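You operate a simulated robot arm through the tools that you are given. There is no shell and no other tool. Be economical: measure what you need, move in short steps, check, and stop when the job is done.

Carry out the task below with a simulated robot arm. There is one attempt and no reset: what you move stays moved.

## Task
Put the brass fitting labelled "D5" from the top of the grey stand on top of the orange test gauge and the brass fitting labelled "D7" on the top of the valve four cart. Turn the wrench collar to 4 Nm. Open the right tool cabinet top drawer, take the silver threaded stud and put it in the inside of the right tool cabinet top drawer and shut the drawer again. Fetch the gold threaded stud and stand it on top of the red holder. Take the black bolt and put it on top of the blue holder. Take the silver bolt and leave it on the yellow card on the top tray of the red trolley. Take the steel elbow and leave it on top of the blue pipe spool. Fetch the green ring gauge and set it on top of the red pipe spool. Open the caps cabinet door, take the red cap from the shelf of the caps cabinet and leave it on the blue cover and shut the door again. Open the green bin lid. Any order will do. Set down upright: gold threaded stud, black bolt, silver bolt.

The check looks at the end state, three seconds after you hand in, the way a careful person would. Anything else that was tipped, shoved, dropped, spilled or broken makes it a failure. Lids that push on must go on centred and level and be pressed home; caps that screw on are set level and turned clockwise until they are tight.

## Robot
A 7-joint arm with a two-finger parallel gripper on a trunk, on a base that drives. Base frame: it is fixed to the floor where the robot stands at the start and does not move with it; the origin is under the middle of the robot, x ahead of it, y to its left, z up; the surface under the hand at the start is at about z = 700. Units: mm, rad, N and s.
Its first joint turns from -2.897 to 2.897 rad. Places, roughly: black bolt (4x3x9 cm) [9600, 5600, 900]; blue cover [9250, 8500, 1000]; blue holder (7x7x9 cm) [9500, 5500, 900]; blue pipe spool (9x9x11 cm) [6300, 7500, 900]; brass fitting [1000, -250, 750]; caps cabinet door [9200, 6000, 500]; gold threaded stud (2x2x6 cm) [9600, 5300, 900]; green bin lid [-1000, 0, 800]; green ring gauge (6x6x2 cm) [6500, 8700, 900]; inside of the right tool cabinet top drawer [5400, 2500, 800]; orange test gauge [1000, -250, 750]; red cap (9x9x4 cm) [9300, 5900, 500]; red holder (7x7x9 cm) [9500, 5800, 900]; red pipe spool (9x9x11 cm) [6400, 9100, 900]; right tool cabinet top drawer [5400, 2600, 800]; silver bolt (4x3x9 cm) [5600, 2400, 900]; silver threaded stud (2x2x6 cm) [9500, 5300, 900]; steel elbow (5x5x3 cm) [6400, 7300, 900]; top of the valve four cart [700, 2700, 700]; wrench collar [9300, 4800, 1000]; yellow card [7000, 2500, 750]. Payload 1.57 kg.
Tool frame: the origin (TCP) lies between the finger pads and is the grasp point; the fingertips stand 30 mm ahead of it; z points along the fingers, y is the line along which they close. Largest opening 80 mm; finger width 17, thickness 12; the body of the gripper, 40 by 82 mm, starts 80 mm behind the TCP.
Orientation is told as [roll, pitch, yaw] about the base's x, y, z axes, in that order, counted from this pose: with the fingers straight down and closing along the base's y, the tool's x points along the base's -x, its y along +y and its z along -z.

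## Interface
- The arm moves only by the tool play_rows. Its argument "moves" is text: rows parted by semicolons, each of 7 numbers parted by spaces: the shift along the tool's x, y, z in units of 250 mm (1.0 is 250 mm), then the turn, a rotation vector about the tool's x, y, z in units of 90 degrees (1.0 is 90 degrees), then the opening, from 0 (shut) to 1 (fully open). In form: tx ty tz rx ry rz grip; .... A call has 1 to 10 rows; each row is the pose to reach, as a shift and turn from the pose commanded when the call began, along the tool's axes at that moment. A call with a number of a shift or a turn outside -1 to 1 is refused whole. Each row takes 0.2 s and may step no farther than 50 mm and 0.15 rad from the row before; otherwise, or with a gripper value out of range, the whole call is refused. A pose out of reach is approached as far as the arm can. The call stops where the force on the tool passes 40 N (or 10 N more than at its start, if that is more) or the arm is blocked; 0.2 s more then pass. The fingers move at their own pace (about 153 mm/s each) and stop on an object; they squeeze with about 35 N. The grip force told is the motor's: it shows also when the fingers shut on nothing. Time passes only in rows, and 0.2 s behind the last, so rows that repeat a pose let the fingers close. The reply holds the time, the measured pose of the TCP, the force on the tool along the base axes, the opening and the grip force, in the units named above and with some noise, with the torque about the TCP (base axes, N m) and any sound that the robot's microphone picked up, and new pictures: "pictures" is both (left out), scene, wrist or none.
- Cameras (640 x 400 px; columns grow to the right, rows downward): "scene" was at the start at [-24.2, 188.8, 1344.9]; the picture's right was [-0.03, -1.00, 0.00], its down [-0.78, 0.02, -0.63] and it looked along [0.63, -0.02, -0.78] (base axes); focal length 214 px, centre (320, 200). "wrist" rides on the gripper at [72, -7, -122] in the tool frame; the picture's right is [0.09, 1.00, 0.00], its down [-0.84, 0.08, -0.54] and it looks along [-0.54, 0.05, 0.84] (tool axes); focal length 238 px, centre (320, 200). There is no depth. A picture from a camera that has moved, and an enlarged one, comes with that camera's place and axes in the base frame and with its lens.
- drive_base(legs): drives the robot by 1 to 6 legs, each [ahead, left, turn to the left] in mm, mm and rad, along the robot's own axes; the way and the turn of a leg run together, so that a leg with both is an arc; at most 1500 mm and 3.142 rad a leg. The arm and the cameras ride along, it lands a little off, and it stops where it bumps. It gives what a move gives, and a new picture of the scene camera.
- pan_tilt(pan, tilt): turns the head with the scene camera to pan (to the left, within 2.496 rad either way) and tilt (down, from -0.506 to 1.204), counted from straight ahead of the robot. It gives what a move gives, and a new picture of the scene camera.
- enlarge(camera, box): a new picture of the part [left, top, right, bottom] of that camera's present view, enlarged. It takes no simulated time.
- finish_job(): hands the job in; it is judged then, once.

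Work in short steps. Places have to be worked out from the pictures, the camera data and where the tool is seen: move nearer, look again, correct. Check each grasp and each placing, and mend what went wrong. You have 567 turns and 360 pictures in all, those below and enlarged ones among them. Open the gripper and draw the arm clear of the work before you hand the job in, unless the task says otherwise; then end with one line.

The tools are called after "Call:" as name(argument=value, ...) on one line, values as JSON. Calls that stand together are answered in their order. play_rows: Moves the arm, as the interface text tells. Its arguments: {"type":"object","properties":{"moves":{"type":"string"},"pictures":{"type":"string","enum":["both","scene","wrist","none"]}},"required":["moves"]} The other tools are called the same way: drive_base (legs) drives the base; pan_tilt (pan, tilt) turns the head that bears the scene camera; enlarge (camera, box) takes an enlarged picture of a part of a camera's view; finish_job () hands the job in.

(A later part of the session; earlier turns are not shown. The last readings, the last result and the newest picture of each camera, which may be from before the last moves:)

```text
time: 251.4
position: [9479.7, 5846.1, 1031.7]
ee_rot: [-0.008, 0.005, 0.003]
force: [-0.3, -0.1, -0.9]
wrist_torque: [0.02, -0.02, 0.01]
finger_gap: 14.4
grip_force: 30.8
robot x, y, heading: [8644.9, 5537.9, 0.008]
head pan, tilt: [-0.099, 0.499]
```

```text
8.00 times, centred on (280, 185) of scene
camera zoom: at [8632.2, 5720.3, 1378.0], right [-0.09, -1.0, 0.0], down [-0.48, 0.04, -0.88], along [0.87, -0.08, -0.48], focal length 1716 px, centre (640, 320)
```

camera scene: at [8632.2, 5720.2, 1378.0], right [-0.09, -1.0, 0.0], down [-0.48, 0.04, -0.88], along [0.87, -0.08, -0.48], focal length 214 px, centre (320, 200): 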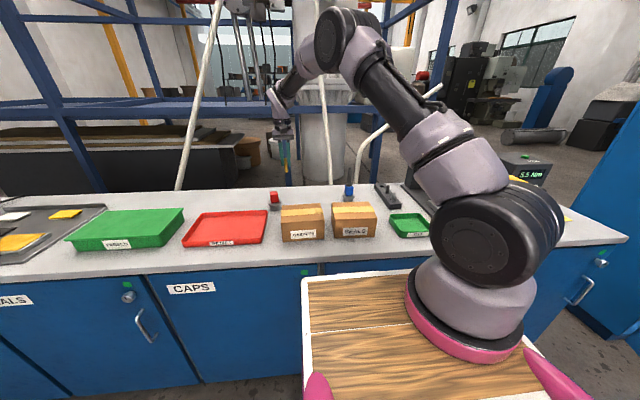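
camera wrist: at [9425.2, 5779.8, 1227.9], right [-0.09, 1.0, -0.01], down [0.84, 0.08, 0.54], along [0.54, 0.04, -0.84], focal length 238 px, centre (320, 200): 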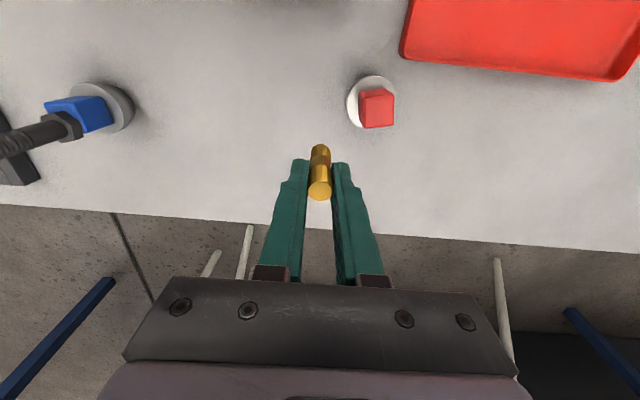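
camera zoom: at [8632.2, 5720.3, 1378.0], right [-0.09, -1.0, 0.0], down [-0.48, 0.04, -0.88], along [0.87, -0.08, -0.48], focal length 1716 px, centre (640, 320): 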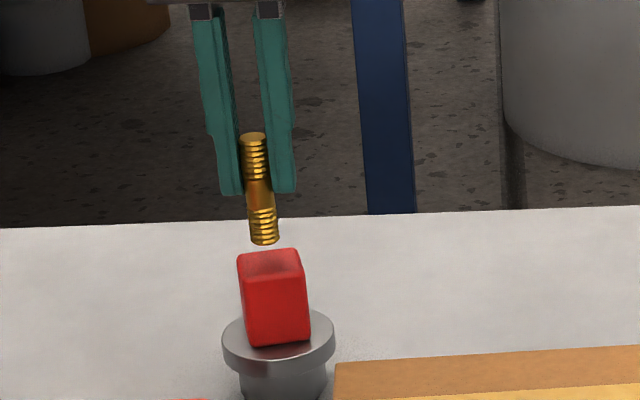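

The stud is upright above the block with about 12 mm left. I lower gently.

Call:
play_rows(moves="0 0.003 0.016 0 0 0 0; 0 0.003 0.03 0 0 0 0; 0 0.003 0.04 0 0 0 0; 0 0.003 0.048 0 0 0 0; 0 0.003 0.056 0 0 0 0", pictures="none")

Call:
enlarge(camera="scene", box=[240, 160, 320, 210])

```text
time: 252.6
position: [9478.7, 5847.5, 1020.2]
ee_rot: [-0.007, 0.0, 0.003]
force: [-0.9, 0.1, 5.2]
wrist_torque: [-0.02, 0.04, 0.03]
finger_gap: 14.8
grip_force: 30.9
robot x, y, heading: [8642.5, 5538.6, 0.007]
head pan, tilt: [-0.099, 0.499]
```

```text
8.00 times, centred on (280, 185) of scene
camera zoom: at [8632.0, 5720.2, 1378.0], right [-0.09, -1.0, 0.0], down [-0.48, 0.04, -0.88], along [0.87, -0.08, -0.48], focal length 1716 px, centre (640, 320)
```

zoom: 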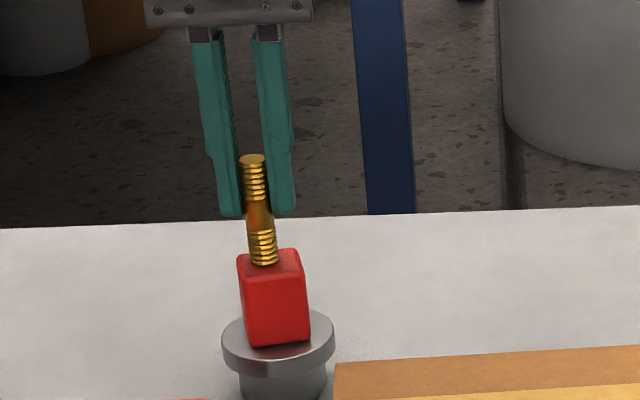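

Contact (5 N). I open gently and lift.

Call:
play_rows(moves="0 0 0.003 0 0 0 0; 0 0 0.003 0 0 0 0.3; 0 0 0.003 0 0 0 0.6; 0 0 0.003 0 0 0 0.6; 0 0 -0.12 0 0 0 0.7; 0 0 -0.3 0 0 0 1; 0 0 -0.45 0 0 0 1", pictures="none")

Call:
enlarge(camera="scene", box=[240, 160, 400, 260])

```text
time: 254.2
position: [9478.4, 5847.0, 1134.1]
ee_rot: [-0.008, 0.003, 0.004]
force: [-0.6, 0.4, -0.5]
wrist_torque: [-0.01, 0.01, -0.01]
finger_gap: 80.0
grip_force: 0.2
robot x, y, heading: [8646.1, 5537.9, 0.012]
head pan, tilt: [-0.099, 0.499]
```

```text
4.00 times, centred on (320, 210) of scene
camera zoom: at [8632.6, 5720.4, 1378.0], right [-0.09, -1.0, 0.0], down [-0.48, 0.04, -0.88], along [0.87, -0.08, -0.48], focal length 858 px, centre (320, 160)
```

zoom: 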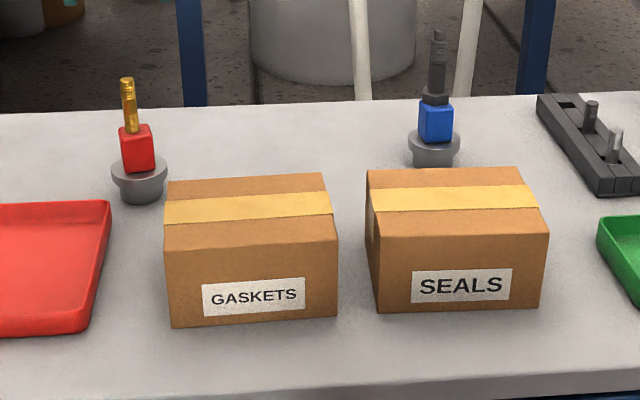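

The gold stud stands. Next is the wrench collar: I draw the arm in, then drive to the right.

Call:
play_rows(moves="0.1 -0.1 -0.1 0 0 0 1; 0.2 -0.2 -0.2 0 0 0 1; 0.32 -0.3 -0.3 0 0 0 1; 0.46 -0.4 -0.35 0 0 0 1; 0.6 -0.5 -0.4 0 0 0 1; 0.75 -0.6 -0.45 0 0 0 1; 0.9 -0.7 -0.5 0 0 0 1; 1 -0.8 -0.6 0 0 0 1; 1 -0.8 -0.6 0 0 0 1", pictures="none")

```text
time: 256.2
position: [9233.2, 5649.1, 1284.9]
ee_rot: [-0.008, 0.005, 0.002]
force: [0.1, 0.2, 0.7]
wrist_torque: [-0.03, 0.0, 0.0]
finger_gap: 79.9
grip_force: 0.0
robot x, y, heading: [8645.6, 5540.0, 0.013]
head pan, tilt: [-0.099, 0.499]
```

Call:
drive_base(legs=[[-80, 0, 0], [0, -560, 0]])

Call:
pan_tilt(pan=-0.25, tilt=0.5)

Call:
play_rows(moves="0 0 0 0 0 0 1", pictures="wrist")

```text
time: 260.1
position: [9157.4, 5085.3, 1285.1]
ee_rot: [-0.007, 0.004, 0.009]
force: [-1.2, 0.3, 0.6]
wrist_torque: [0.03, -0.01, 0.01]
finger_gap: 80.0
grip_force: 0.0
robot x, y, heading: [8573.8, 4975.7, 0.015]
head pan, tilt: [-0.099, 0.499]
camera scene: at [8557.9, 5153.8, 1378.0], right [-0.08, -1.0, 0.0], down [-0.48, 0.04, -0.88], along [0.87, -0.07, -0.48], focal length 214 px, centre (320, 200)
```

scene: 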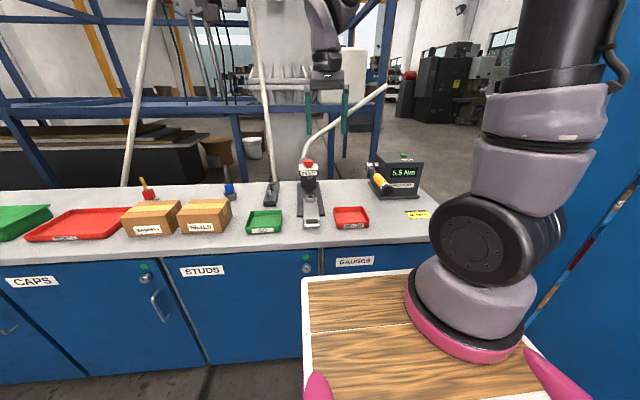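

```text
time: 260.8
position: [9159.0, 5083.8, 1284.9]
ee_rot: [-0.005, 0.0, 0.008]
force: [0.3, -0.2, 0.1]
wrist_torque: [0.0, 0.0, 0.02]
finger_gap: 79.9
grip_force: 0.0
robot x, y, heading: [8571.2, 4971.9, 0.012]
head pan, tilt: [-0.25, 0.499]
camera scene: at [8555.8, 5140.4, 1378.0], right [-0.23, -0.97, 0.0], down [-0.47, 0.11, -0.88], along [0.85, -0.2, -0.48], focal length 214 px, centre (320, 200)
```

scene: 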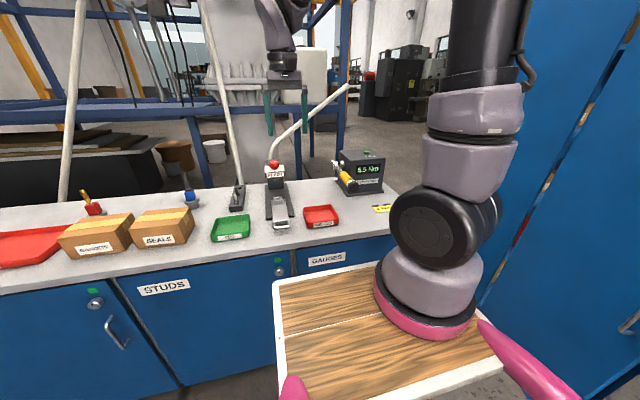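

```text
time: 261.2
position: [9157.3, 5083.8, 1284.3]
ee_rot: [-0.006, 0.003, 0.006]
force: [-1.2, 0.1, -0.3]
wrist_torque: [-0.02, -0.03, -0.02]
finger_gap: 80.0
grip_force: 0.0
robot x, y, heading: [8570.2, 4970.7, 0.012]
head pan, tilt: [-0.25, 0.499]
camera wrist: at [9085.7, 5079.1, 1407.5], right [-0.1, 1.0, -0.01], down [0.84, 0.09, 0.54], along [0.54, 0.05, -0.84], focal length 238 px, centre (320, 200)
```

wrist: 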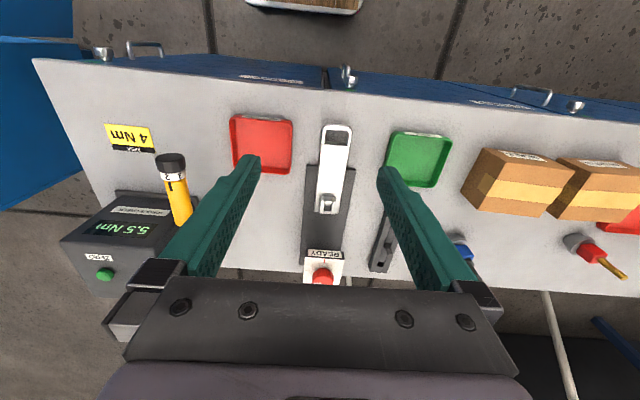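

The tester shows 5.5 Nm, with the yellow wrench sticking out of it. I enlarge it and then move the hand nearer.

Call:
enlarge(camera="scene", box=[310, 135, 410, 220])

Call:
enlarge(camera="wrist", box=[50, 100, 250, 300])

```text
4.71 times, centred on (360, 178) of scene
camera zoom: at [8555.8, 5140.3, 1378.0], right [-0.23, -0.97, 0.0], down [-0.47, 0.11, -0.88], along [0.85, -0.2, -0.48], focal length 1009 px, centre (132, 306)
```

zoom: 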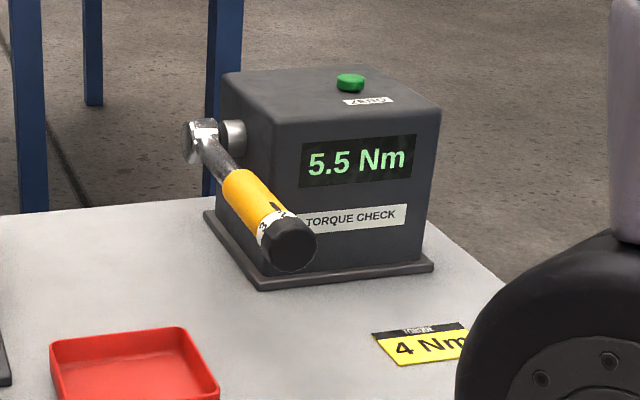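

```text
2.00 times, centred on (150, 200) of wrist
camera zoom: at [9085.7, 5079.1, 1407.5], right [-0.1, 1.0, -0.01], down [0.84, 0.09, 0.54], along [0.54, 0.05, -0.84], focal length 477 px, centre (660, 200)
```

zoom: 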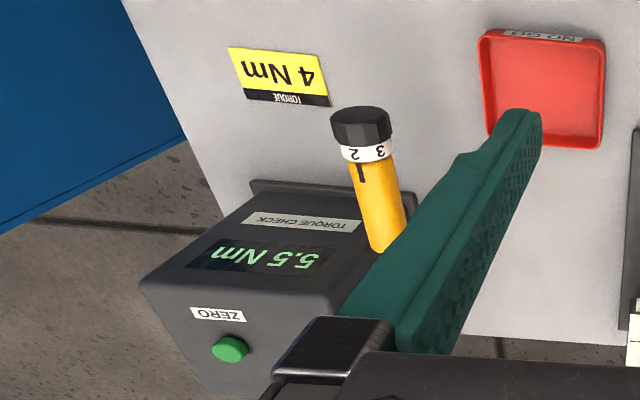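

The wrench lies level along x, its collar end near (9281,4829,1008). I need to grip it end-on with the tool level, so I back the robot up by 230 mm first.

Call:
drive_base(legs=[[-230, 0, 0]])

Call:
play_rows(moves="-0.02 0 0.05 0 -0.09 0 1; -0.04 0 0.1 0 -0.18 0 1; -0.06 0 0.15 0 -0.27 0 1; -0.08 0 0.2 0 -0.36 0 1; -0.1 0 0.25 0 -0.45 0 1; -0.12 0 0.3 0 -0.54 0 1; -0.14 0 0.35 0 -0.63 0 1; -0.16 0 0.4 0 -0.72 0 1; -0.18 0 0.45 0 -0.81 0 1; -0.2 0 0.5 0 -0.9 0 1", pictures="none")

```text
time: 262.9
position: [8925.1, 5082.2, 1284.9]
ee_rot: [-0.007, 0.001, 0.009]
force: [0.6, 0.1, -0.4]
wrist_torque: [-0.01, 0.04, 0.04]
finger_gap: 80.1
grip_force: 0.0
robot x, y, heading: [8338.8, 4966.2, 0.014]
head pan, tilt: [-0.25, 0.499]
camera scene: at [8322.9, 5136.6, 1378.0], right [-0.23, -0.97, 0.0], down [-0.47, 0.11, -0.88], along [0.85, -0.2, -0.48], focal length 214 px, centre (320, 200)
```

scene: 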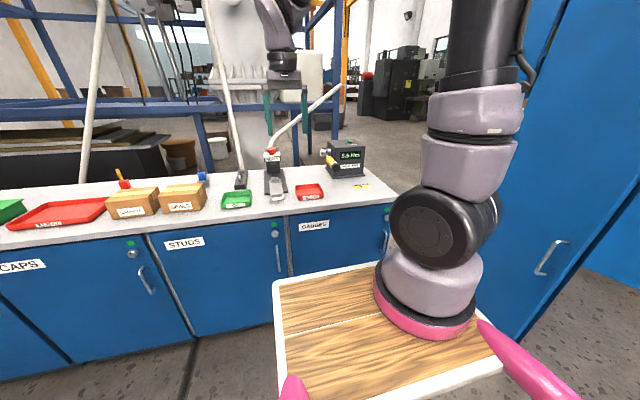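

```text
time: 265.1
position: [8999.1, 5107.1, 1159.9]
ee_rot: [-0.044, -1.415, 0.052]
force: [0.3, 0.4, -0.4]
wrist_torque: [0.02, 0.04, 0.03]
finger_gap: 79.9
grip_force: 0.1
out of reach, approached as far as the arm can: row 8, 9, 10
robot x, y, heading: [8338.6, 4966.2, 0.014]
head pan, tilt: [-0.25, 0.499]
```

The tool points almost level. I move forward and sideways towards a point in front of the collar.

Call:
play_rows(moves="0.03 -0.12 0.06 0 -0.02 0 1; 0.07 -0.25 0.12 0 -0.04 0 1; 0.11 -0.38 0.18 0 -0.06 0 1; 0.15 -0.51 0.24 0 -0.08 0 1; 0.19 -0.64 0.3 0 -0.1 0 1; 0.23 -0.77 0.36 0 -0.1 0 1; 0.27 -0.9 0.42 0 -0.1 0 1; 0.3 -1 0.45 0 -0.1 0 1; 0.3 -1 0.45 0 -0.1 0 1", pictures="both")

```text
time: 267.1
position: [9024.1, 5037.8, 1089.8]
ee_rot: [-1.566, -1.543, 1.478]
force: [0.2, 0.3, -0.3]
wrist_torque: [-0.01, -0.01, 0.01]
finger_gap: 80.2
grip_force: 0.0
out of reach, approached as far as the arm can: row 1, 2, 3, 4, 5, 6, 7, 8, 9
robot x, y, heading: [8336.6, 4969.0, 0.018]
head pan, tilt: [-0.25, 0.499]
camera scene: at [8323.0, 5136.8, 1378.0], right [-0.23, -0.97, 0.0], down [-0.47, 0.11, -0.88], along [0.85, -0.2, -0.48], focal length 214 px, centre (320, 200)
camera wrist: at [8901.0, 5040.4, 1019.0], right [0.09, 0.99, -0.12], down [-0.53, 0.15, 0.83], along [0.84, -0.01, 0.54], focal length 238 px, centre (320, 200)
```

scene: 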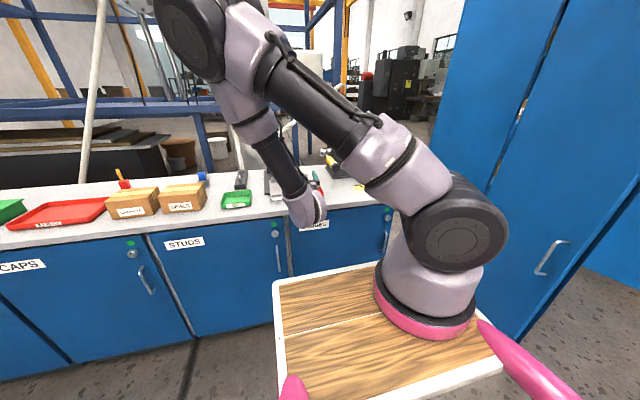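
wrist: 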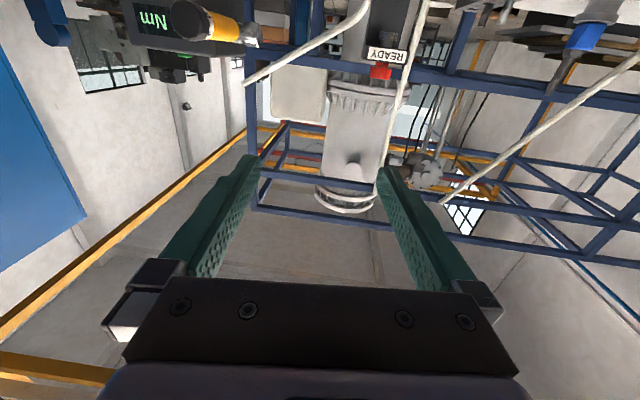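

The arm is too folded here; I move straight forward first, which should free the wrist.

Call:
play_rows(moves="0 0 0.15 0 0 0 1; 0 0 0.3 0 0 0 1; 0 0 0.45 0 0 0 1; 0 0 0.6 0 0 0 1; 0 0 0.6 0 0 0 1; 0 0 0.6 0 0 0 1", pictures="none")

```text
time: 268.6
position: [9174.7, 5050.9, 1091.3]
ee_rot: [-1.573, -1.54, 1.462]
force: [-1.0, -0.9, 0.2]
wrist_torque: [0.02, 0.01, 0.0]
finger_gap: 80.0
grip_force: 0.0
out of reach, approached as far as the arm can: row 1, 2, 3, 4, 5, 6
robot x, y, heading: [8340.0, 4969.3, 0.017]
head pan, tilt: [-0.25, 0.499]
```

It moved forward. Now sideways towards the wrench axis.

Call:
play_rows(moves="0 -0.15 0 0 0 0 1; 0 -0.3 0 0 0 0 1; 0 -0.45 0 0 0 0 1; 0 -0.6 0 0 0 0 1; 0 -0.75 0 0 0 0 1; 0 -0.88 0 0 0 0 1; 0 -0.88 0 0 0 0 1")

```text
time: 270.1
position: [9179.2, 4984.8, 1094.2]
ee_rot: [-1.637, -1.524, 1.421]
force: [-0.1, -0.1, -0.5]
wrist_torque: [-0.01, -0.02, 0.0]
finger_gap: 80.1
grip_force: 0.0
out of reach, approached as far as the arm can: row 1, 2, 3, 4, 5, 6, 7
robot x, y, heading: [8336.9, 4972.6, 0.018]
head pan, tilt: [-0.25, 0.499]
camera scene: at [8322.8, 5136.7, 1378.0], right [-0.23, -0.97, 0.0], down [-0.47, 0.11, -0.88], along [0.85, -0.2, -0.48], focal length 214 px, centre (320, 200)
camera wrist: at [9057.9, 5002.4, 1023.1], right [0.21, 0.97, -0.14], down [-0.51, 0.23, 0.83], along [0.84, -0.11, 0.54], focal length 238 px, centre (320, 200)
```

scene: 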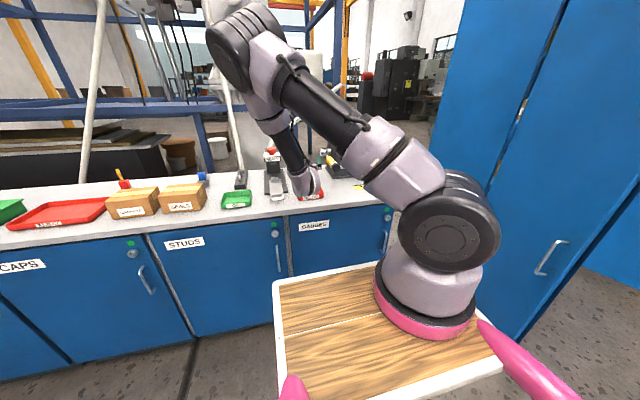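
wrist: 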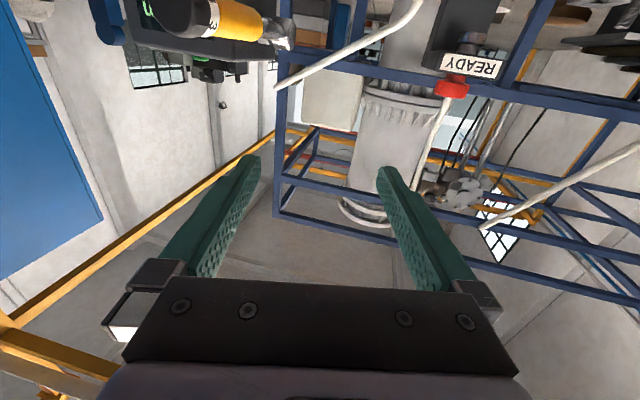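

Level orientation runs into wrist limits. A better way is a tool-down grip on the collar's sides, rolling the tool about x. I return the tool to pointing down.

Call:
play_rows(moves="-0.06 0 -0.02 0 0.09 0 1; -0.12 0 -0.04 0 0.18 0 1; -0.18 0 -0.06 0 0.27 0 1; -0.24 0 -0.08 0 0.36 0 1; -0.3 0 -0.1 0 0.45 0 1; -0.36 0 -0.12 0 0.54 0 1; -0.42 0 -0.14 0 0.63 0 1; -0.48 0 -0.16 0 0.72 0 1; -0.54 0 -0.18 0 0.81 0 1; -0.6 0 -0.2 0 0.9 0 1", pictures="none")

```text
time: 272.4
position: [9125.3, 4998.6, 1247.2]
ee_rot: [-0.047, -0.156, -0.209]
force: [0.2, -0.5, 0.3]
wrist_torque: [-0.02, 0.03, -0.01]
finger_gap: 79.9
grip_force: 0.0
robot x, y, heading: [8338.3, 4970.4, 0.016]
head pan, tilt: [-0.25, 0.499]
```

Call:
play_rows(moves="-0.08 -0.1 0.05 -0.006 0.02 -0.03 1; -0.16 -0.2 0.1 -0.012 0.04 -0.06 1; -0.24 -0.3 0.15 -0.018 0.06 -0.09 1; -0.33 -0.4 0.2 -0.024 0.08 -0.12 1; -0.416 -0.517 0.25 -0.03 0.1 -0.14 1; -0.416 -0.517 0.25 -0.03 0.1 -0.14 1", pictures="wrist")

Call:
enlarge(camera="wrist", box=[220, 60, 380, 160])

```text
time: 273.8
position: [9205.8, 4845.3, 1209.5]
ee_rot: [-0.014, 0.004, 0.004]
force: [0.2, -0.2, 0.2]
wrist_torque: [-0.01, 0.0, 0.0]
finger_gap: 80.3
grip_force: 0.0
robot x, y, heading: [8337.5, 4969.7, 0.015]
head pan, tilt: [-0.25, 0.499]
camera wrist: at [9135.3, 4841.7, 1332.5], right [-0.1, 1.0, -0.02], down [0.84, 0.09, 0.54], along [0.54, 0.04, -0.84], focal length 238 px, centre (320, 200)
```

wrist: 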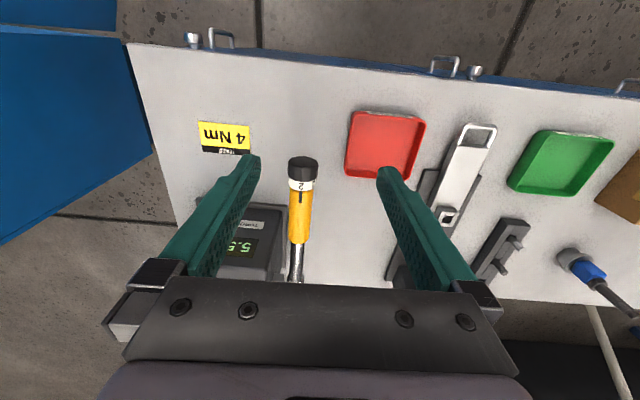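

```text
4.00 times, centred on (300, 110) of wrist
camera zoom: at [9135.3, 4841.7, 1332.5], right [-0.1, 1.0, -0.02], down [0.84, 0.09, 0.54], along [0.54, 0.04, -0.84], focal length 953 px, centre (400, 560)
```

zoom: 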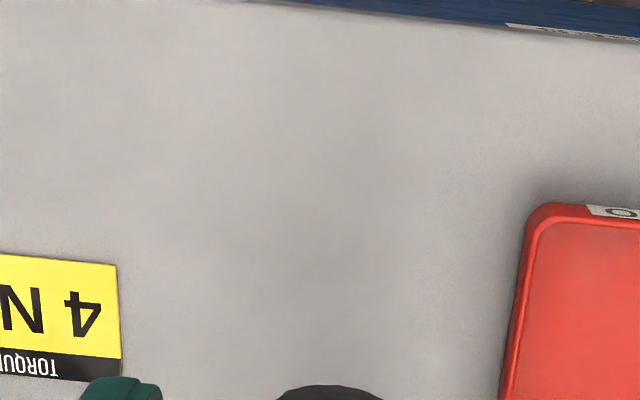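

Call:
enlarge(camera="wrist", box=[240, 140, 360, 215])

```text
5.33 times, centred on (300, 178) of wrist
camera zoom: at [9135.3, 4841.7, 1332.5], right [-0.1, 1.0, -0.02], down [0.84, 0.09, 0.54], along [0.54, 0.04, -0.84], focal length 1271 px, centre (427, 320)
```

zoom: 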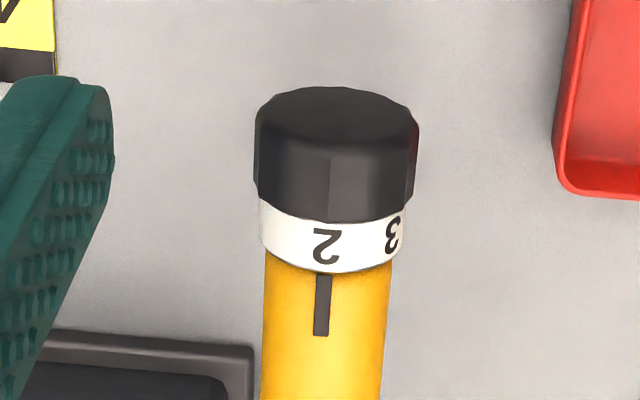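

The index now reads 2, and numbers rise by about 60° each, so the collar must turn about 120° clockwise seen from the robot (+y side to the top). The collar is at about (9286,4827,1013). I tilt the tool 30° with its body towards +y and move to a pre-grip point.

Call:
play_rows(moves="-0.064 0.026 0.09 0.067 0 0 1; -0.128 0.051 0.18 0.133 0 0 1; -0.192 0.077 0.27 0.2 0 0 1; -0.256 0.102 0.35 0.267 0 0 1; -0.32 0.128 0.44 0.333 0 0 1; -0.32 0.128 0.44 0.333 0 0 1")

Call:
enlarge(camera="scene", box=[280, 110, 400, 210])

```text
time: 275.1
position: [9285.2, 4875.4, 1099.2]
ee_rot: [-0.54, 0.003, 0.006]
force: [0.2, -0.1, -0.1]
wrist_torque: [0.01, -0.02, 0.02]
finger_gap: 79.8
grip_force: 0.0
robot x, y, heading: [8338.5, 4968.8, 0.014]
head pan, tilt: [-0.25, 0.499]
camera scene: at [8322.8, 5136.7, 1378.0], right [-0.23, -0.97, 0.0], down [-0.47, 0.11, -0.88], along [0.85, -0.2, -0.48], focal length 214 px, centre (320, 200)
camera wrist: at [9213.0, 4932.9, 1207.5], right [-0.1, 0.85, -0.51], down [0.84, 0.35, 0.42], along [0.54, -0.39, -0.75], focal length 238 px, centre (320, 200)
```

scene: 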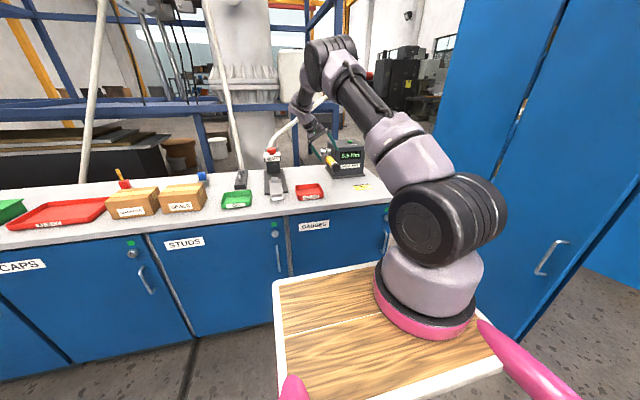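
wrist: 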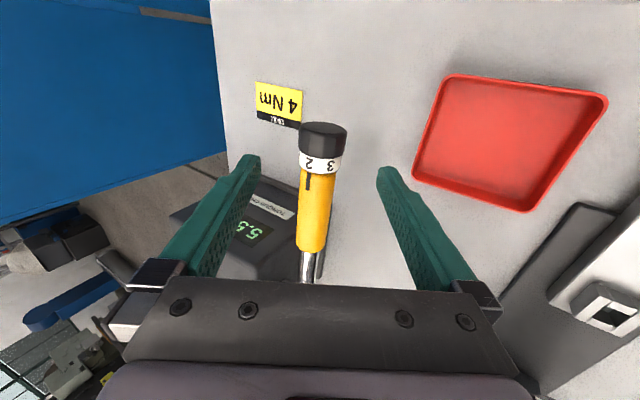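

```text
4.00 times, centred on (340, 160) of scene
camera zoom: at [8322.8, 5136.7, 1378.0], right [-0.23, -0.97, 0.0], down [-0.47, 0.11, -0.88], along [0.85, -0.2, -0.48], focal length 858 px, centre (240, 360)
```

zoom: 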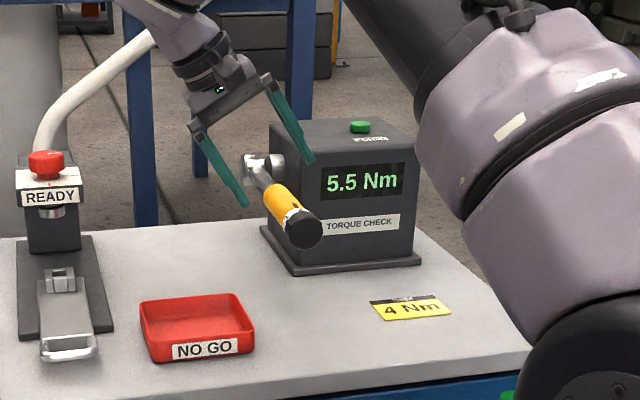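

The collar is on the tool's axis. I advance 100 mm along the tool and close on it.

Call:
play_rows(moves="0 0 0.15 0 0 0 1; 0 0 0.3 0 0 0 1; 0 0 0.38 0 0 0 1; 0 0 0.38 0 0 0 0.65; 0 0 0.38 0 0 0 0.65", pictures="wrist")

Call:
enlarge(camera="scene", box=[280, 110, 400, 210])

```text
time: 276.4
position: [9286.0, 4828.7, 1015.5]
ee_rot: [-0.539, 0.004, 0.005]
force: [-0.5, -0.5, 0.3]
wrist_torque: [-0.01, 0.03, 0.01]
finger_gap: 51.9
grip_force: 0.0
robot x, y, heading: [8339.0, 4968.8, 0.022]
head pan, tilt: [-0.25, 0.499]
camera wrist: at [9213.9, 4885.4, 1124.2], right [-0.1, 0.85, -0.51], down [0.84, 0.35, 0.42], along [0.54, -0.39, -0.75], focal length 238 px, centre (320, 200)
```

wrist: 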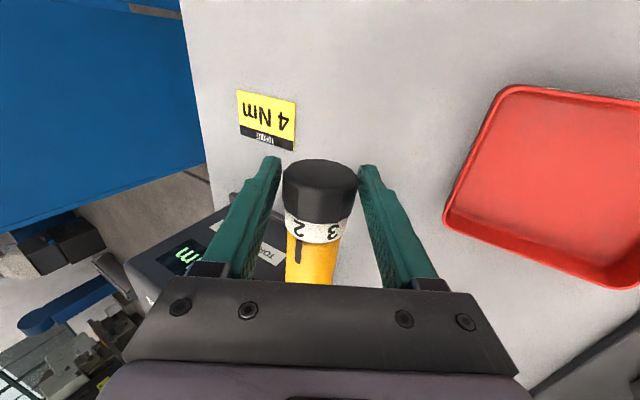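

```text
4.00 times, centred on (340, 160) of scene
camera zoom: at [8322.9, 5136.6, 1378.0], right [-0.23, -0.97, 0.0], down [-0.47, 0.11, -0.88], along [0.85, -0.2, -0.48], focal length 858 px, centre (240, 360)
```

zoom: 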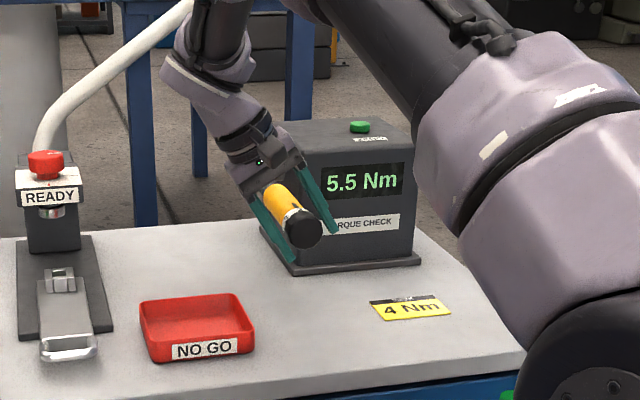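

The fingers straddle the collar. I close on it.

Call:
play_rows(moves="0 0 0 0 0 0 0; 0 0 0 0 0 0 0; 0 0 0 0 0 0 0", pictures="wrist")

```text
time: 277.1
position: [9286.2, 4828.5, 1014.8]
ee_rot: [-0.539, 0.003, 0.003]
force: [1.1, -0.4, 1.0]
wrist_torque: [0.01, -0.21, -0.87]
finger_gap: 43.7
grip_force: 44.7
robot x, y, heading: [8336.2, 4968.7, 0.018]
head pan, tilt: [-0.25, 0.499]
camera wrist: at [9213.9, 4885.5, 1124.4], right [-0.1, 0.85, -0.51], down [0.84, 0.35, 0.42], along [0.54, -0.39, -0.75], focal length 238 px, centre (320, 200)
```

wrist: 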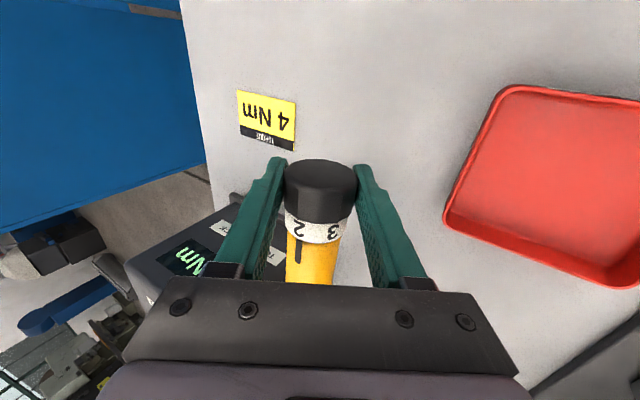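

The collar is held (43.7 mm). I turn the tool 60° about the wrench axis (clockwise seen from the robot).

Call:
play_rows(moves="0 0 0 -0.083 0 0 0; 0 0 0 -0.167 0 0 0; 0 0 0 -0.25 0 0 0; 0 0 0 -0.333 0 0 0", pictures="wrist")

```text
time: 278.1
position: [9286.0, 4825.1, 1015.3]
ee_rot: [-0.018, 0.006, 0.002]
force: [-5.7, -13.8, 2.5]
wrist_torque: [-0.07, -0.4, -0.8]
finger_gap: 43.6
grip_force: 45.1
robot x, y, heading: [8334.6, 4963.2, 0.015]
head pan, tilt: [-0.25, 0.499]
camera wrist: at [9214.6, 4821.5, 1138.8], right [-0.1, 1.0, -0.02], down [0.84, 0.09, 0.54], along [0.54, 0.04, -0.84], focal length 238 px, centre (320, 200)
```

wrist: 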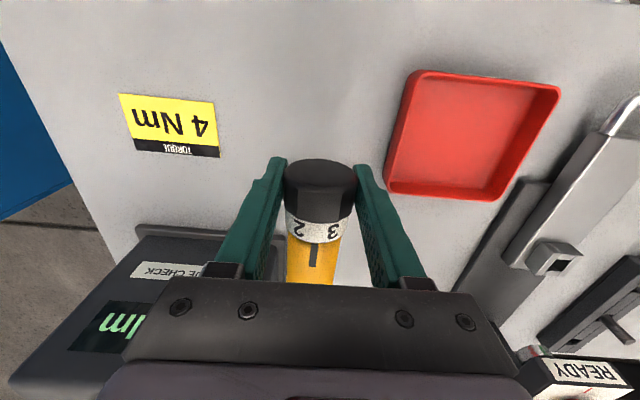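

It works: the index now stands between 2 and 3. I go on another 35°.

Call:
play_rows(moves="0 -0.006 0 -0.083 0 0 0; 0 -0.006 0 -0.167 0 0 0; 0 -0.006 0 -0.25 0 0 0; 0 -0.006 0 -0.333 0 0 0; 0 -0.006 0 -0.4 0 0 0", pictures="wrist")

```text
time: 279.4
position: [9285.9, 4823.3, 1014.7]
ee_rot: [0.611, 0.003, 0.004]
force: [-4.3, -27.4, -3.0]
wrist_torque: [-0.15, 0.59, 1.17]
finger_gap: 43.6
grip_force: 45.2
robot x, y, heading: [8338.2, 4971.8, 0.02]
head pan, tilt: [-0.25, 0.499]
camera wrist: at [9214.9, 4747.6, 1112.4], right [-0.09, 0.81, 0.57], down [0.84, -0.24, 0.48], along [0.54, 0.53, -0.66], focal length 238 px, centre (320, 200)
```

wrist: 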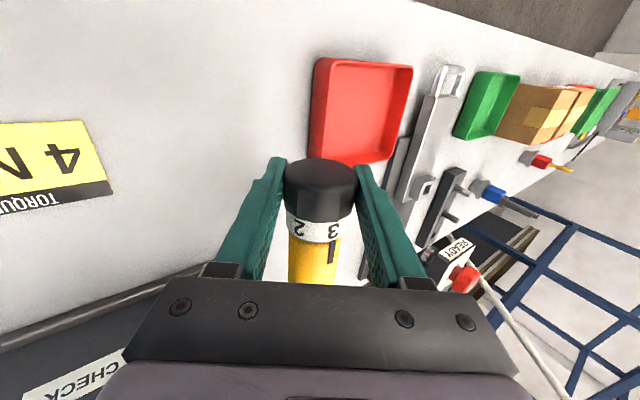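

The reading is now about 3.1. I open, swing the tool back around the collar by 66°, and regrip.

Call:
play_rows(moves="0 -0.01 0 0 0 0 1; 0 -0.01 0 0 0 0 1; 0 -0.01 0 0.09 0 0 1; 0 -0.01 0 0.18 0 0 1; 0 -0.01 0 0.27 0 0 1; 0 -0.01 0 0.36 0 0 1; 0 -0.01 0 0.45 0 0 1; 0 -0.01 0 0.54 0 0 1; 0 -0.01 0 0.63 0 0 1; 0 -0.01 0 0.72 0 0 1", pictures="wrist")

```text
time: 281.6
position: [9288.0, 4822.2, 1013.6]
ee_rot: [-0.522, 0.004, 0.003]
force: [0.3, -0.2, 0.1]
wrist_torque: [0.09, 0.02, 0.0]
finger_gap: 80.0
grip_force: 0.0
robot x, y, heading: [8336.9, 4968.7, 0.016]
head pan, tilt: [-0.25, 0.499]
camera wrist: at [9215.2, 4876.9, 1124.4], right [-0.1, 0.86, -0.5], down [0.84, 0.34, 0.43], along [0.54, -0.37, -0.76], focal length 238 px, centre (320, 200)
```

wrist: 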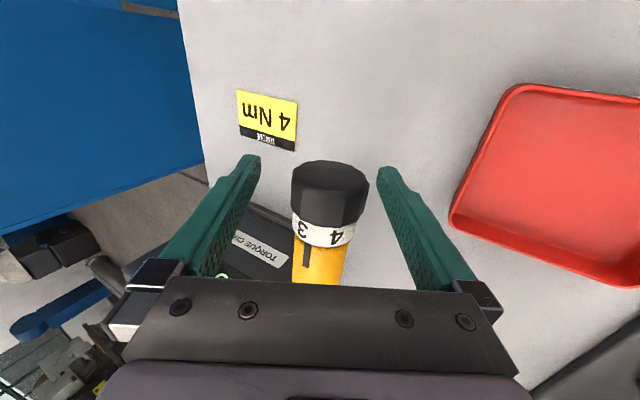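

Reading is about 3.1. I recentre 4.5 mm, close and turn by about 50°.

Call:
play_rows(moves="0 0.018 0 0 0 0 0; 0 0.018 0 0 0 0 0; 0 0.018 0 0 0 0 0; 0 0.015 0 -0.09 0 0 0; 0 0.012 0 -0.18 0 0 0; 0 0.009 0 -0.27 0 0 0; 0 0.006 0 -0.36 0 0 0; 0 0.003 0 -0.45 0 0 0; 0 0 0 -0.54 0 0 0; 0 0 0 -0.54 0 0 0", pictures="wrist")

Call:
enlarge(camera="wrist", box=[240, 140, 400, 290])

```text
time: 283.8
position: [9288.2, 4825.3, 1013.7]
ee_rot: [0.331, 0.006, 0.004]
force: [5.5, 5.1, -0.4]
wrist_torque: [0.06, 0.11, -0.66]
finger_gap: 43.6
grip_force: 45.3
robot x, y, heading: [8338.7, 4969.2, 0.023]
head pan, tilt: [-0.25, 0.499]
camera wrist: at [9216.0, 4779.4, 1127.9], right [-0.1, 0.94, 0.33], down [0.84, -0.1, 0.53], along [0.53, 0.32, -0.78], focal length 238 px, centre (320, 200)
```

wrist: 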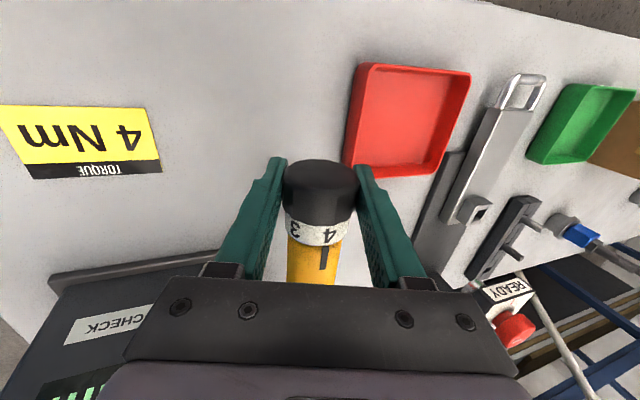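

```text
2.67 times, centred on (320, 215) of wrist
camera zoom: at [9216.0, 4779.4, 1127.9], right [-0.1, 0.94, 0.33], down [0.84, -0.1, 0.53], along [0.53, 0.32, -0.78], focal length 636 px, centre (320, 160)
```

zoom: 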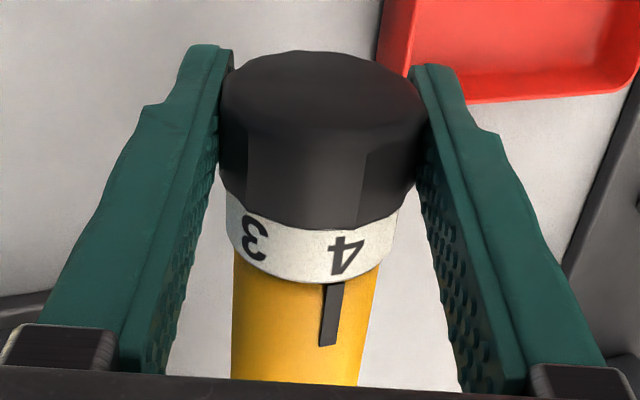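

The index is about 6° short of the 4. I turn a little more.

Call:
play_rows(moves="0 0 0 -0.04 0 0 0; 0 0 0 -0.075 0 0 0; 0 0 0 -0.075 0 0 0", pictures="none")

Call:
enlarge(camera="wrist", box=[260, 180, 380, 280])

```text
time: 284.6
position: [9287.7, 4823.8, 1012.9]
ee_rot: [0.448, 0.005, 0.007]
force: [1.2, 12.9, -1.8]
wrist_torque: [-0.04, 0.06, 0.38]
finger_gap: 43.6
grip_force: 45.2
robot x, y, heading: [8339.8, 4970.2, 0.019]
head pan, tilt: [-0.25, 0.499]
```

```text
4.00 times, centred on (320, 230) of wrist
camera zoom: at [9216.1, 4766.3, 1121.9], right [-0.1, 0.9, 0.43], down [0.84, -0.16, 0.52], along [0.53, 0.41, -0.74], focal length 953 px, centre (320, 80)
```

zoom: 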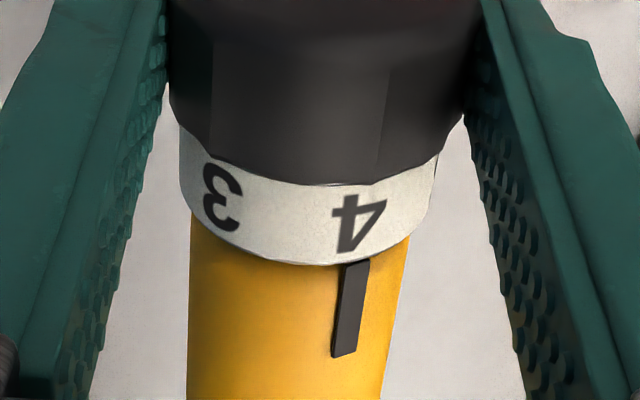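

The index lines up with the 4. I open, draw back along the tool and check.

Call:
play_rows(moves="0 0 0 0 0 0 1; 0 0 0 0 0 0 1; 0 0 -0.15 0 0 0 1; 0 0 -0.3 0.08 0 0 1; 0 0 -0.45 0.17 0 0 1; 0 0 -0.5 0.26 0 0 1; 0 0 -0.5 0.29 0 0 1", pictures="wrist")

Call:
enlarge(camera="wrist", box=[270, 110, 390, 210])

```text
time: 286.1
position: [9288.7, 4770.1, 1126.7]
ee_rot: [-0.01, 0.005, 0.005]
force: [0.5, -0.6, 0.3]
wrist_torque: [0.03, 0.0, 0.01]
finger_gap: 80.1
grip_force: 0.0
robot x, y, heading: [8337.2, 4970.8, 0.015]
head pan, tilt: [-0.25, 0.499]
camera wrist: at [9217.1, 4764.8, 1249.8], right [-0.1, 1.0, -0.01], down [0.84, 0.09, 0.54], along [0.54, 0.04, -0.84], focal length 238 px, centre (320, 200)
```

wrist: 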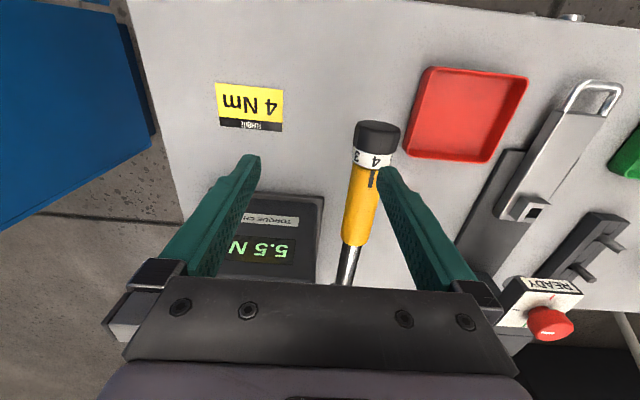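

```text
4.00 times, centred on (330, 160) of wrist
camera zoom: at [9217.1, 4764.8, 1249.8], right [-0.1, 1.0, -0.01], down [0.84, 0.09, 0.54], along [0.54, 0.04, -0.84], focal length 953 px, centre (280, 360)
```

zoom: 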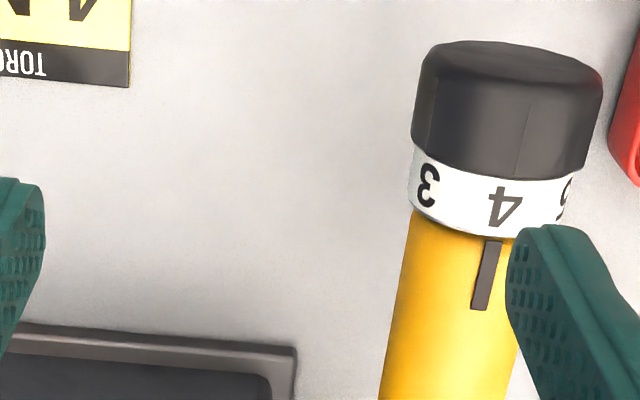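

The collar reads 4 within a few degrees. Next is the caps cabinet; I retract the arm first.

Call:
play_rows(moves="0 0 -0.18 0 0 0 1; 0.1 0.05 -0.32 0 0 0 1; 0.24 0.1 -0.42 0 0 0 1; 0.4 0.15 -0.5 0 0 0 1; 0.56 0.2 -0.58 0 0 0 1; 0.72 0.25 -0.62 0 0 0 1; 0.88 0.3 -0.62 0 0 0 1; 1 0.35 -0.62 0 0 0 1; 1 0.35 -0.62 0 0 0 1", pictures="none")

```text
time: 288.1
position: [9037.0, 4857.7, 1279.5]
ee_rot: [-0.009, 0.006, 0.006]
force: [1.3, -1.0, 0.8]
wrist_torque: [0.0, 0.05, -0.05]
finger_gap: 80.0
grip_force: 0.1
robot x, y, heading: [8335.4, 4965.2, 0.019]
head pan, tilt: [-0.25, 0.499]
```

Call:
drive_base(legs=[[0, 680, -0.018]])

Call:
pan_tilt(pan=0.1, tilt=0.6)

Call:
enlarge(camera="scene", box=[200, 140, 440, 290])

```text
time: 291.9
position: [9027.6, 5544.7, 1279.4]
ee_rot: [-0.009, 0.004, 0.001]
force: [-0.3, 1.1, 0.2]
wrist_torque: [0.01, 0.0, 0.01]
finger_gap: 79.8
grip_force: 0.0
robot x, y, heading: [8324.2, 5658.2, 0.014]
head pan, tilt: [-0.25, 0.499]
camera scene: at [8313.6, 5827.2, 1378.0], right [-0.23, -0.97, 0.0], down [-0.47, 0.11, -0.88], along [0.85, -0.21, -0.48], focal length 214 px, centre (320, 200)
```

scene: 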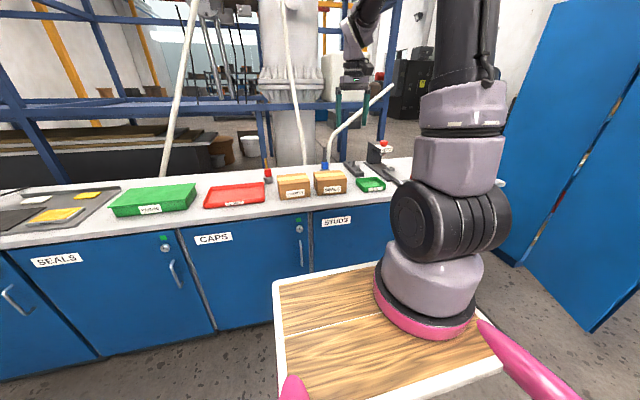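

```text
time: 292.8
position: [9027.8, 5544.4, 1278.3]
ee_rot: [-0.009, 0.005, 0.002]
force: [0.1, 0.4, 0.4]
wrist_torque: [-0.02, -0.02, -0.02]
finger_gap: 80.0
grip_force: 0.0
robot x, y, heading: [8328.5, 5657.8, 0.014]
head pan, tilt: [0.099, 0.6]
camera scene: at [8313.0, 5858.3, 1368.9], right [0.11, -0.99, 0.0], down [-0.56, -0.06, -0.83], along [0.82, 0.09, -0.56], focal length 214 px, centre (320, 200)
```

scene: 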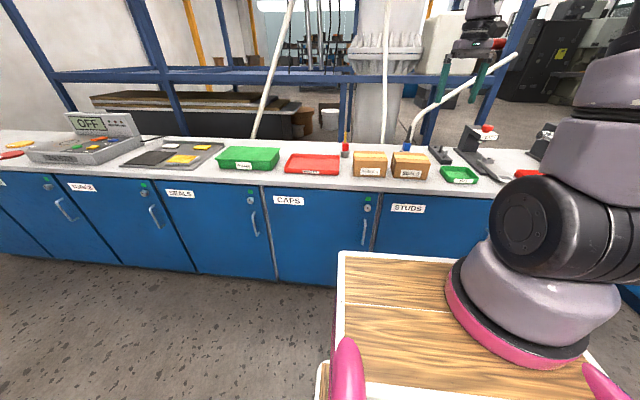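

```text
2.67 times, centred on (320, 215) of scene
camera zoom: at [8313.0, 5858.3, 1368.9], right [0.11, -0.99, 0.0], down [-0.56, -0.06, -0.83], along [0.82, 0.09, -0.56], focal length 572 px, centre (320, 160)
```

zoom: 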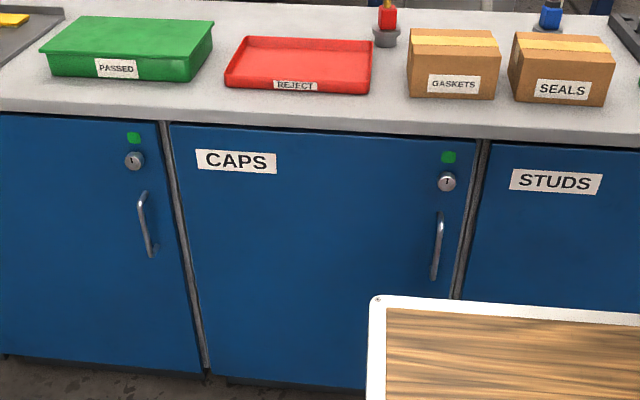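

The CAPS handle is a vertical bar at about (9110,5730,645), hinge on the left. I bring the hand down in front of it with a 30° forward tilt.

Call:
play_rows(moves="0.02 0.08 0.1 0 0 0 1; 0.03 0.16 0.2 0 0 0 1; 0.04 0.24 0.3 0 0 0 1; 0.06 0.32 0.42 0 0 0 1; 0.08 0.4 0.54 0 0 0 1; 0.1 0.48 0.66 0 0 0 1; 0.12 0.56 0.78 0 0 0 1; 0.14 0.65 0.9 0 0 0 1; 0.14 0.74 1 0 0 0 1; 0.14 0.74 1 0 0 0 1", pictures="none")

Call:
play_rows(moves="0 0 0.1 0 -0.05 0 0.6; 0 0 0.2 0 -0.1 0 0.6; 0 0 0.3 0 -0.15 0 0.6; 0 0 0.4 0 -0.2 0 0.6; 0 0 0.52 0 -0.25 0 0.6; 0 0 0.64 0 -0.3 0 0.6; 0 0 0.76 0 -0.333 0 0.6; 0 0 0.88 0 -0.333 0 0.6; 0 0 0.96 0 -0.333 0 0.6; 0 0 1 0 -0.333 0 0.6")

```text
time: 295.0
position: [8991.7, 5726.9, 1024.9]
ee_rot: [-0.008, 0.003, 0.001]
force: [0.0, -0.2, 0.8]
wrist_torque: [-0.01, 0.01, -0.04]
finger_gap: 79.8
grip_force: 0.1
robot x, y, heading: [8326.6, 5657.6, 0.01]
head pan, tilt: [0.099, 0.6]
```

```text
time: 297.2
position: [8989.3, 5724.8, 777.7]
ee_rot: [-0.011, -0.52, 0.007]
force: [0.3, -0.8, -0.4]
wrist_torque: [0.02, 0.03, 0.0]
finger_gap: 47.9
grip_force: 0.0
robot x, y, heading: [8327.5, 5658.2, 0.016]
head pan, tilt: [0.099, 0.6]
camera scene: at [8312.8, 5858.5, 1368.9], right [0.11, -0.99, 0.0], down [-0.56, -0.06, -0.83], along [0.82, 0.09, -0.56], focal length 214 px, centre (320, 200)
camera wrist: at [8866.1, 5719.3, 848.3], right [-0.08, 1.0, -0.05], down [0.46, 0.09, 0.88], along [0.89, 0.05, -0.46], focal length 238 px, centre (320, 200)
```

scene: 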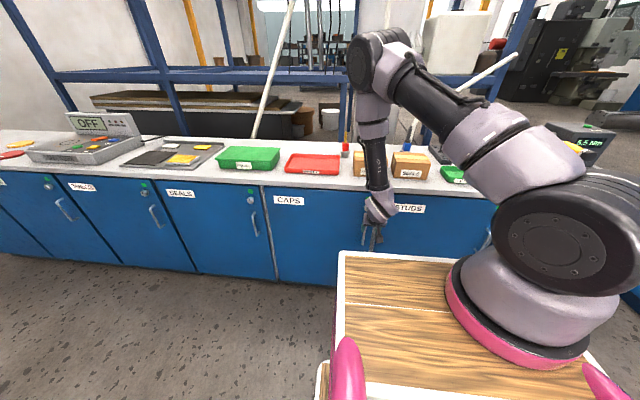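
wrist: 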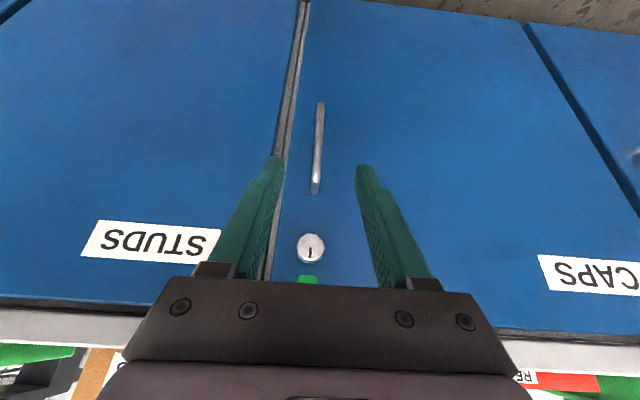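

The bar spans z≈567–707 at y≈5725. I lower in front of it, then move forward onto it.

Call:
play_rows(moves="0.03 0.003 0.16 0 0 0 0.6; 0.06 0.003 0.32 0 0 0 0.6; 0.086 0.003 0.472 0 0 0 0.6; 0 0.003 0.52 0 0 0 0.6; -0.1 0.003 0.575 0 0 0 0.6; -0.17 0.003 0.615 0 0 0 0.6; -0.17 0.003 0.615 0 0 0 0.6", pictures="wrist")

```text
time: 298.8
position: [9101.1, 5724.6, 665.2]
ee_rot: [-0.011, -0.517, 0.005]
force: [-0.5, -0.6, -0.9]
wrist_torque: [0.02, 0.02, -0.05]
finger_gap: 48.0
grip_force: 0.1
robot x, y, heading: [8326.4, 5661.5, 0.012]
head pan, tilt: [0.099, 0.6]
camera wrist: at [8979.4, 5719.5, 737.0], right [-0.08, 1.0, -0.05], down [0.46, 0.09, 0.88], along [0.89, 0.05, -0.46], focal length 238 px, centre (320, 200)
```

wrist: 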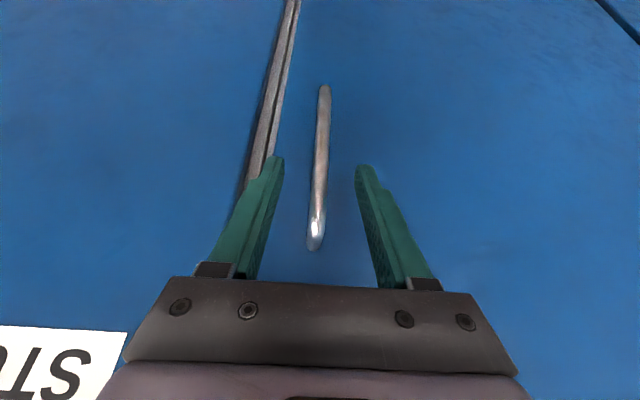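

The bar may be a little farther than assumed; I edge forward 20 mm, watching the force, and then close.

Call:
play_rows(moves="-0.035 0 0.02 0 0 0 0.6; -0.07 0 0.04 0 0 0 0.6; -0.07 0 0.04 0 0 0 0; -0.07 0 0.04 0 0 0 0; -0.07 0 0.04 0 0 0 0", pictures="wrist")

```text
time: 300.0
position: [9122.4, 5726.6, 666.1]
ee_rot: [-0.008, -0.518, 0.007]
force: [-1.6, 4.7, -0.2]
wrist_torque: [1.05, 0.43, 0.04]
finger_gap: 11.8
grip_force: 29.1
robot x, y, heading: [8327.7, 5659.5, 0.013]
head pan, tilt: [0.099, 0.6]
camera wrist: at [8999.0, 5719.9, 736.4], right [-0.08, 1.0, -0.05], down [0.46, 0.09, 0.88], along [0.89, 0.05, -0.46], focal length 238 px, centre (320, 200)
```

wrist: 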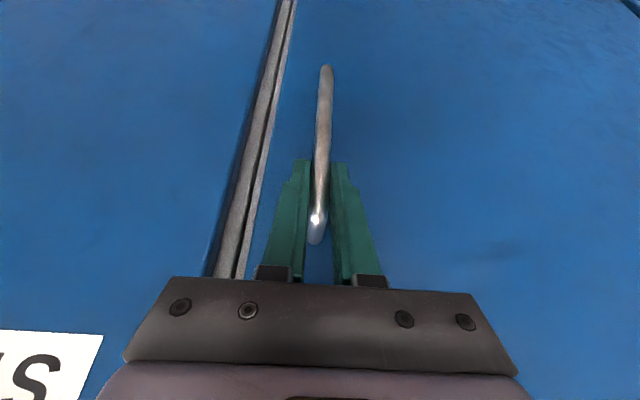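

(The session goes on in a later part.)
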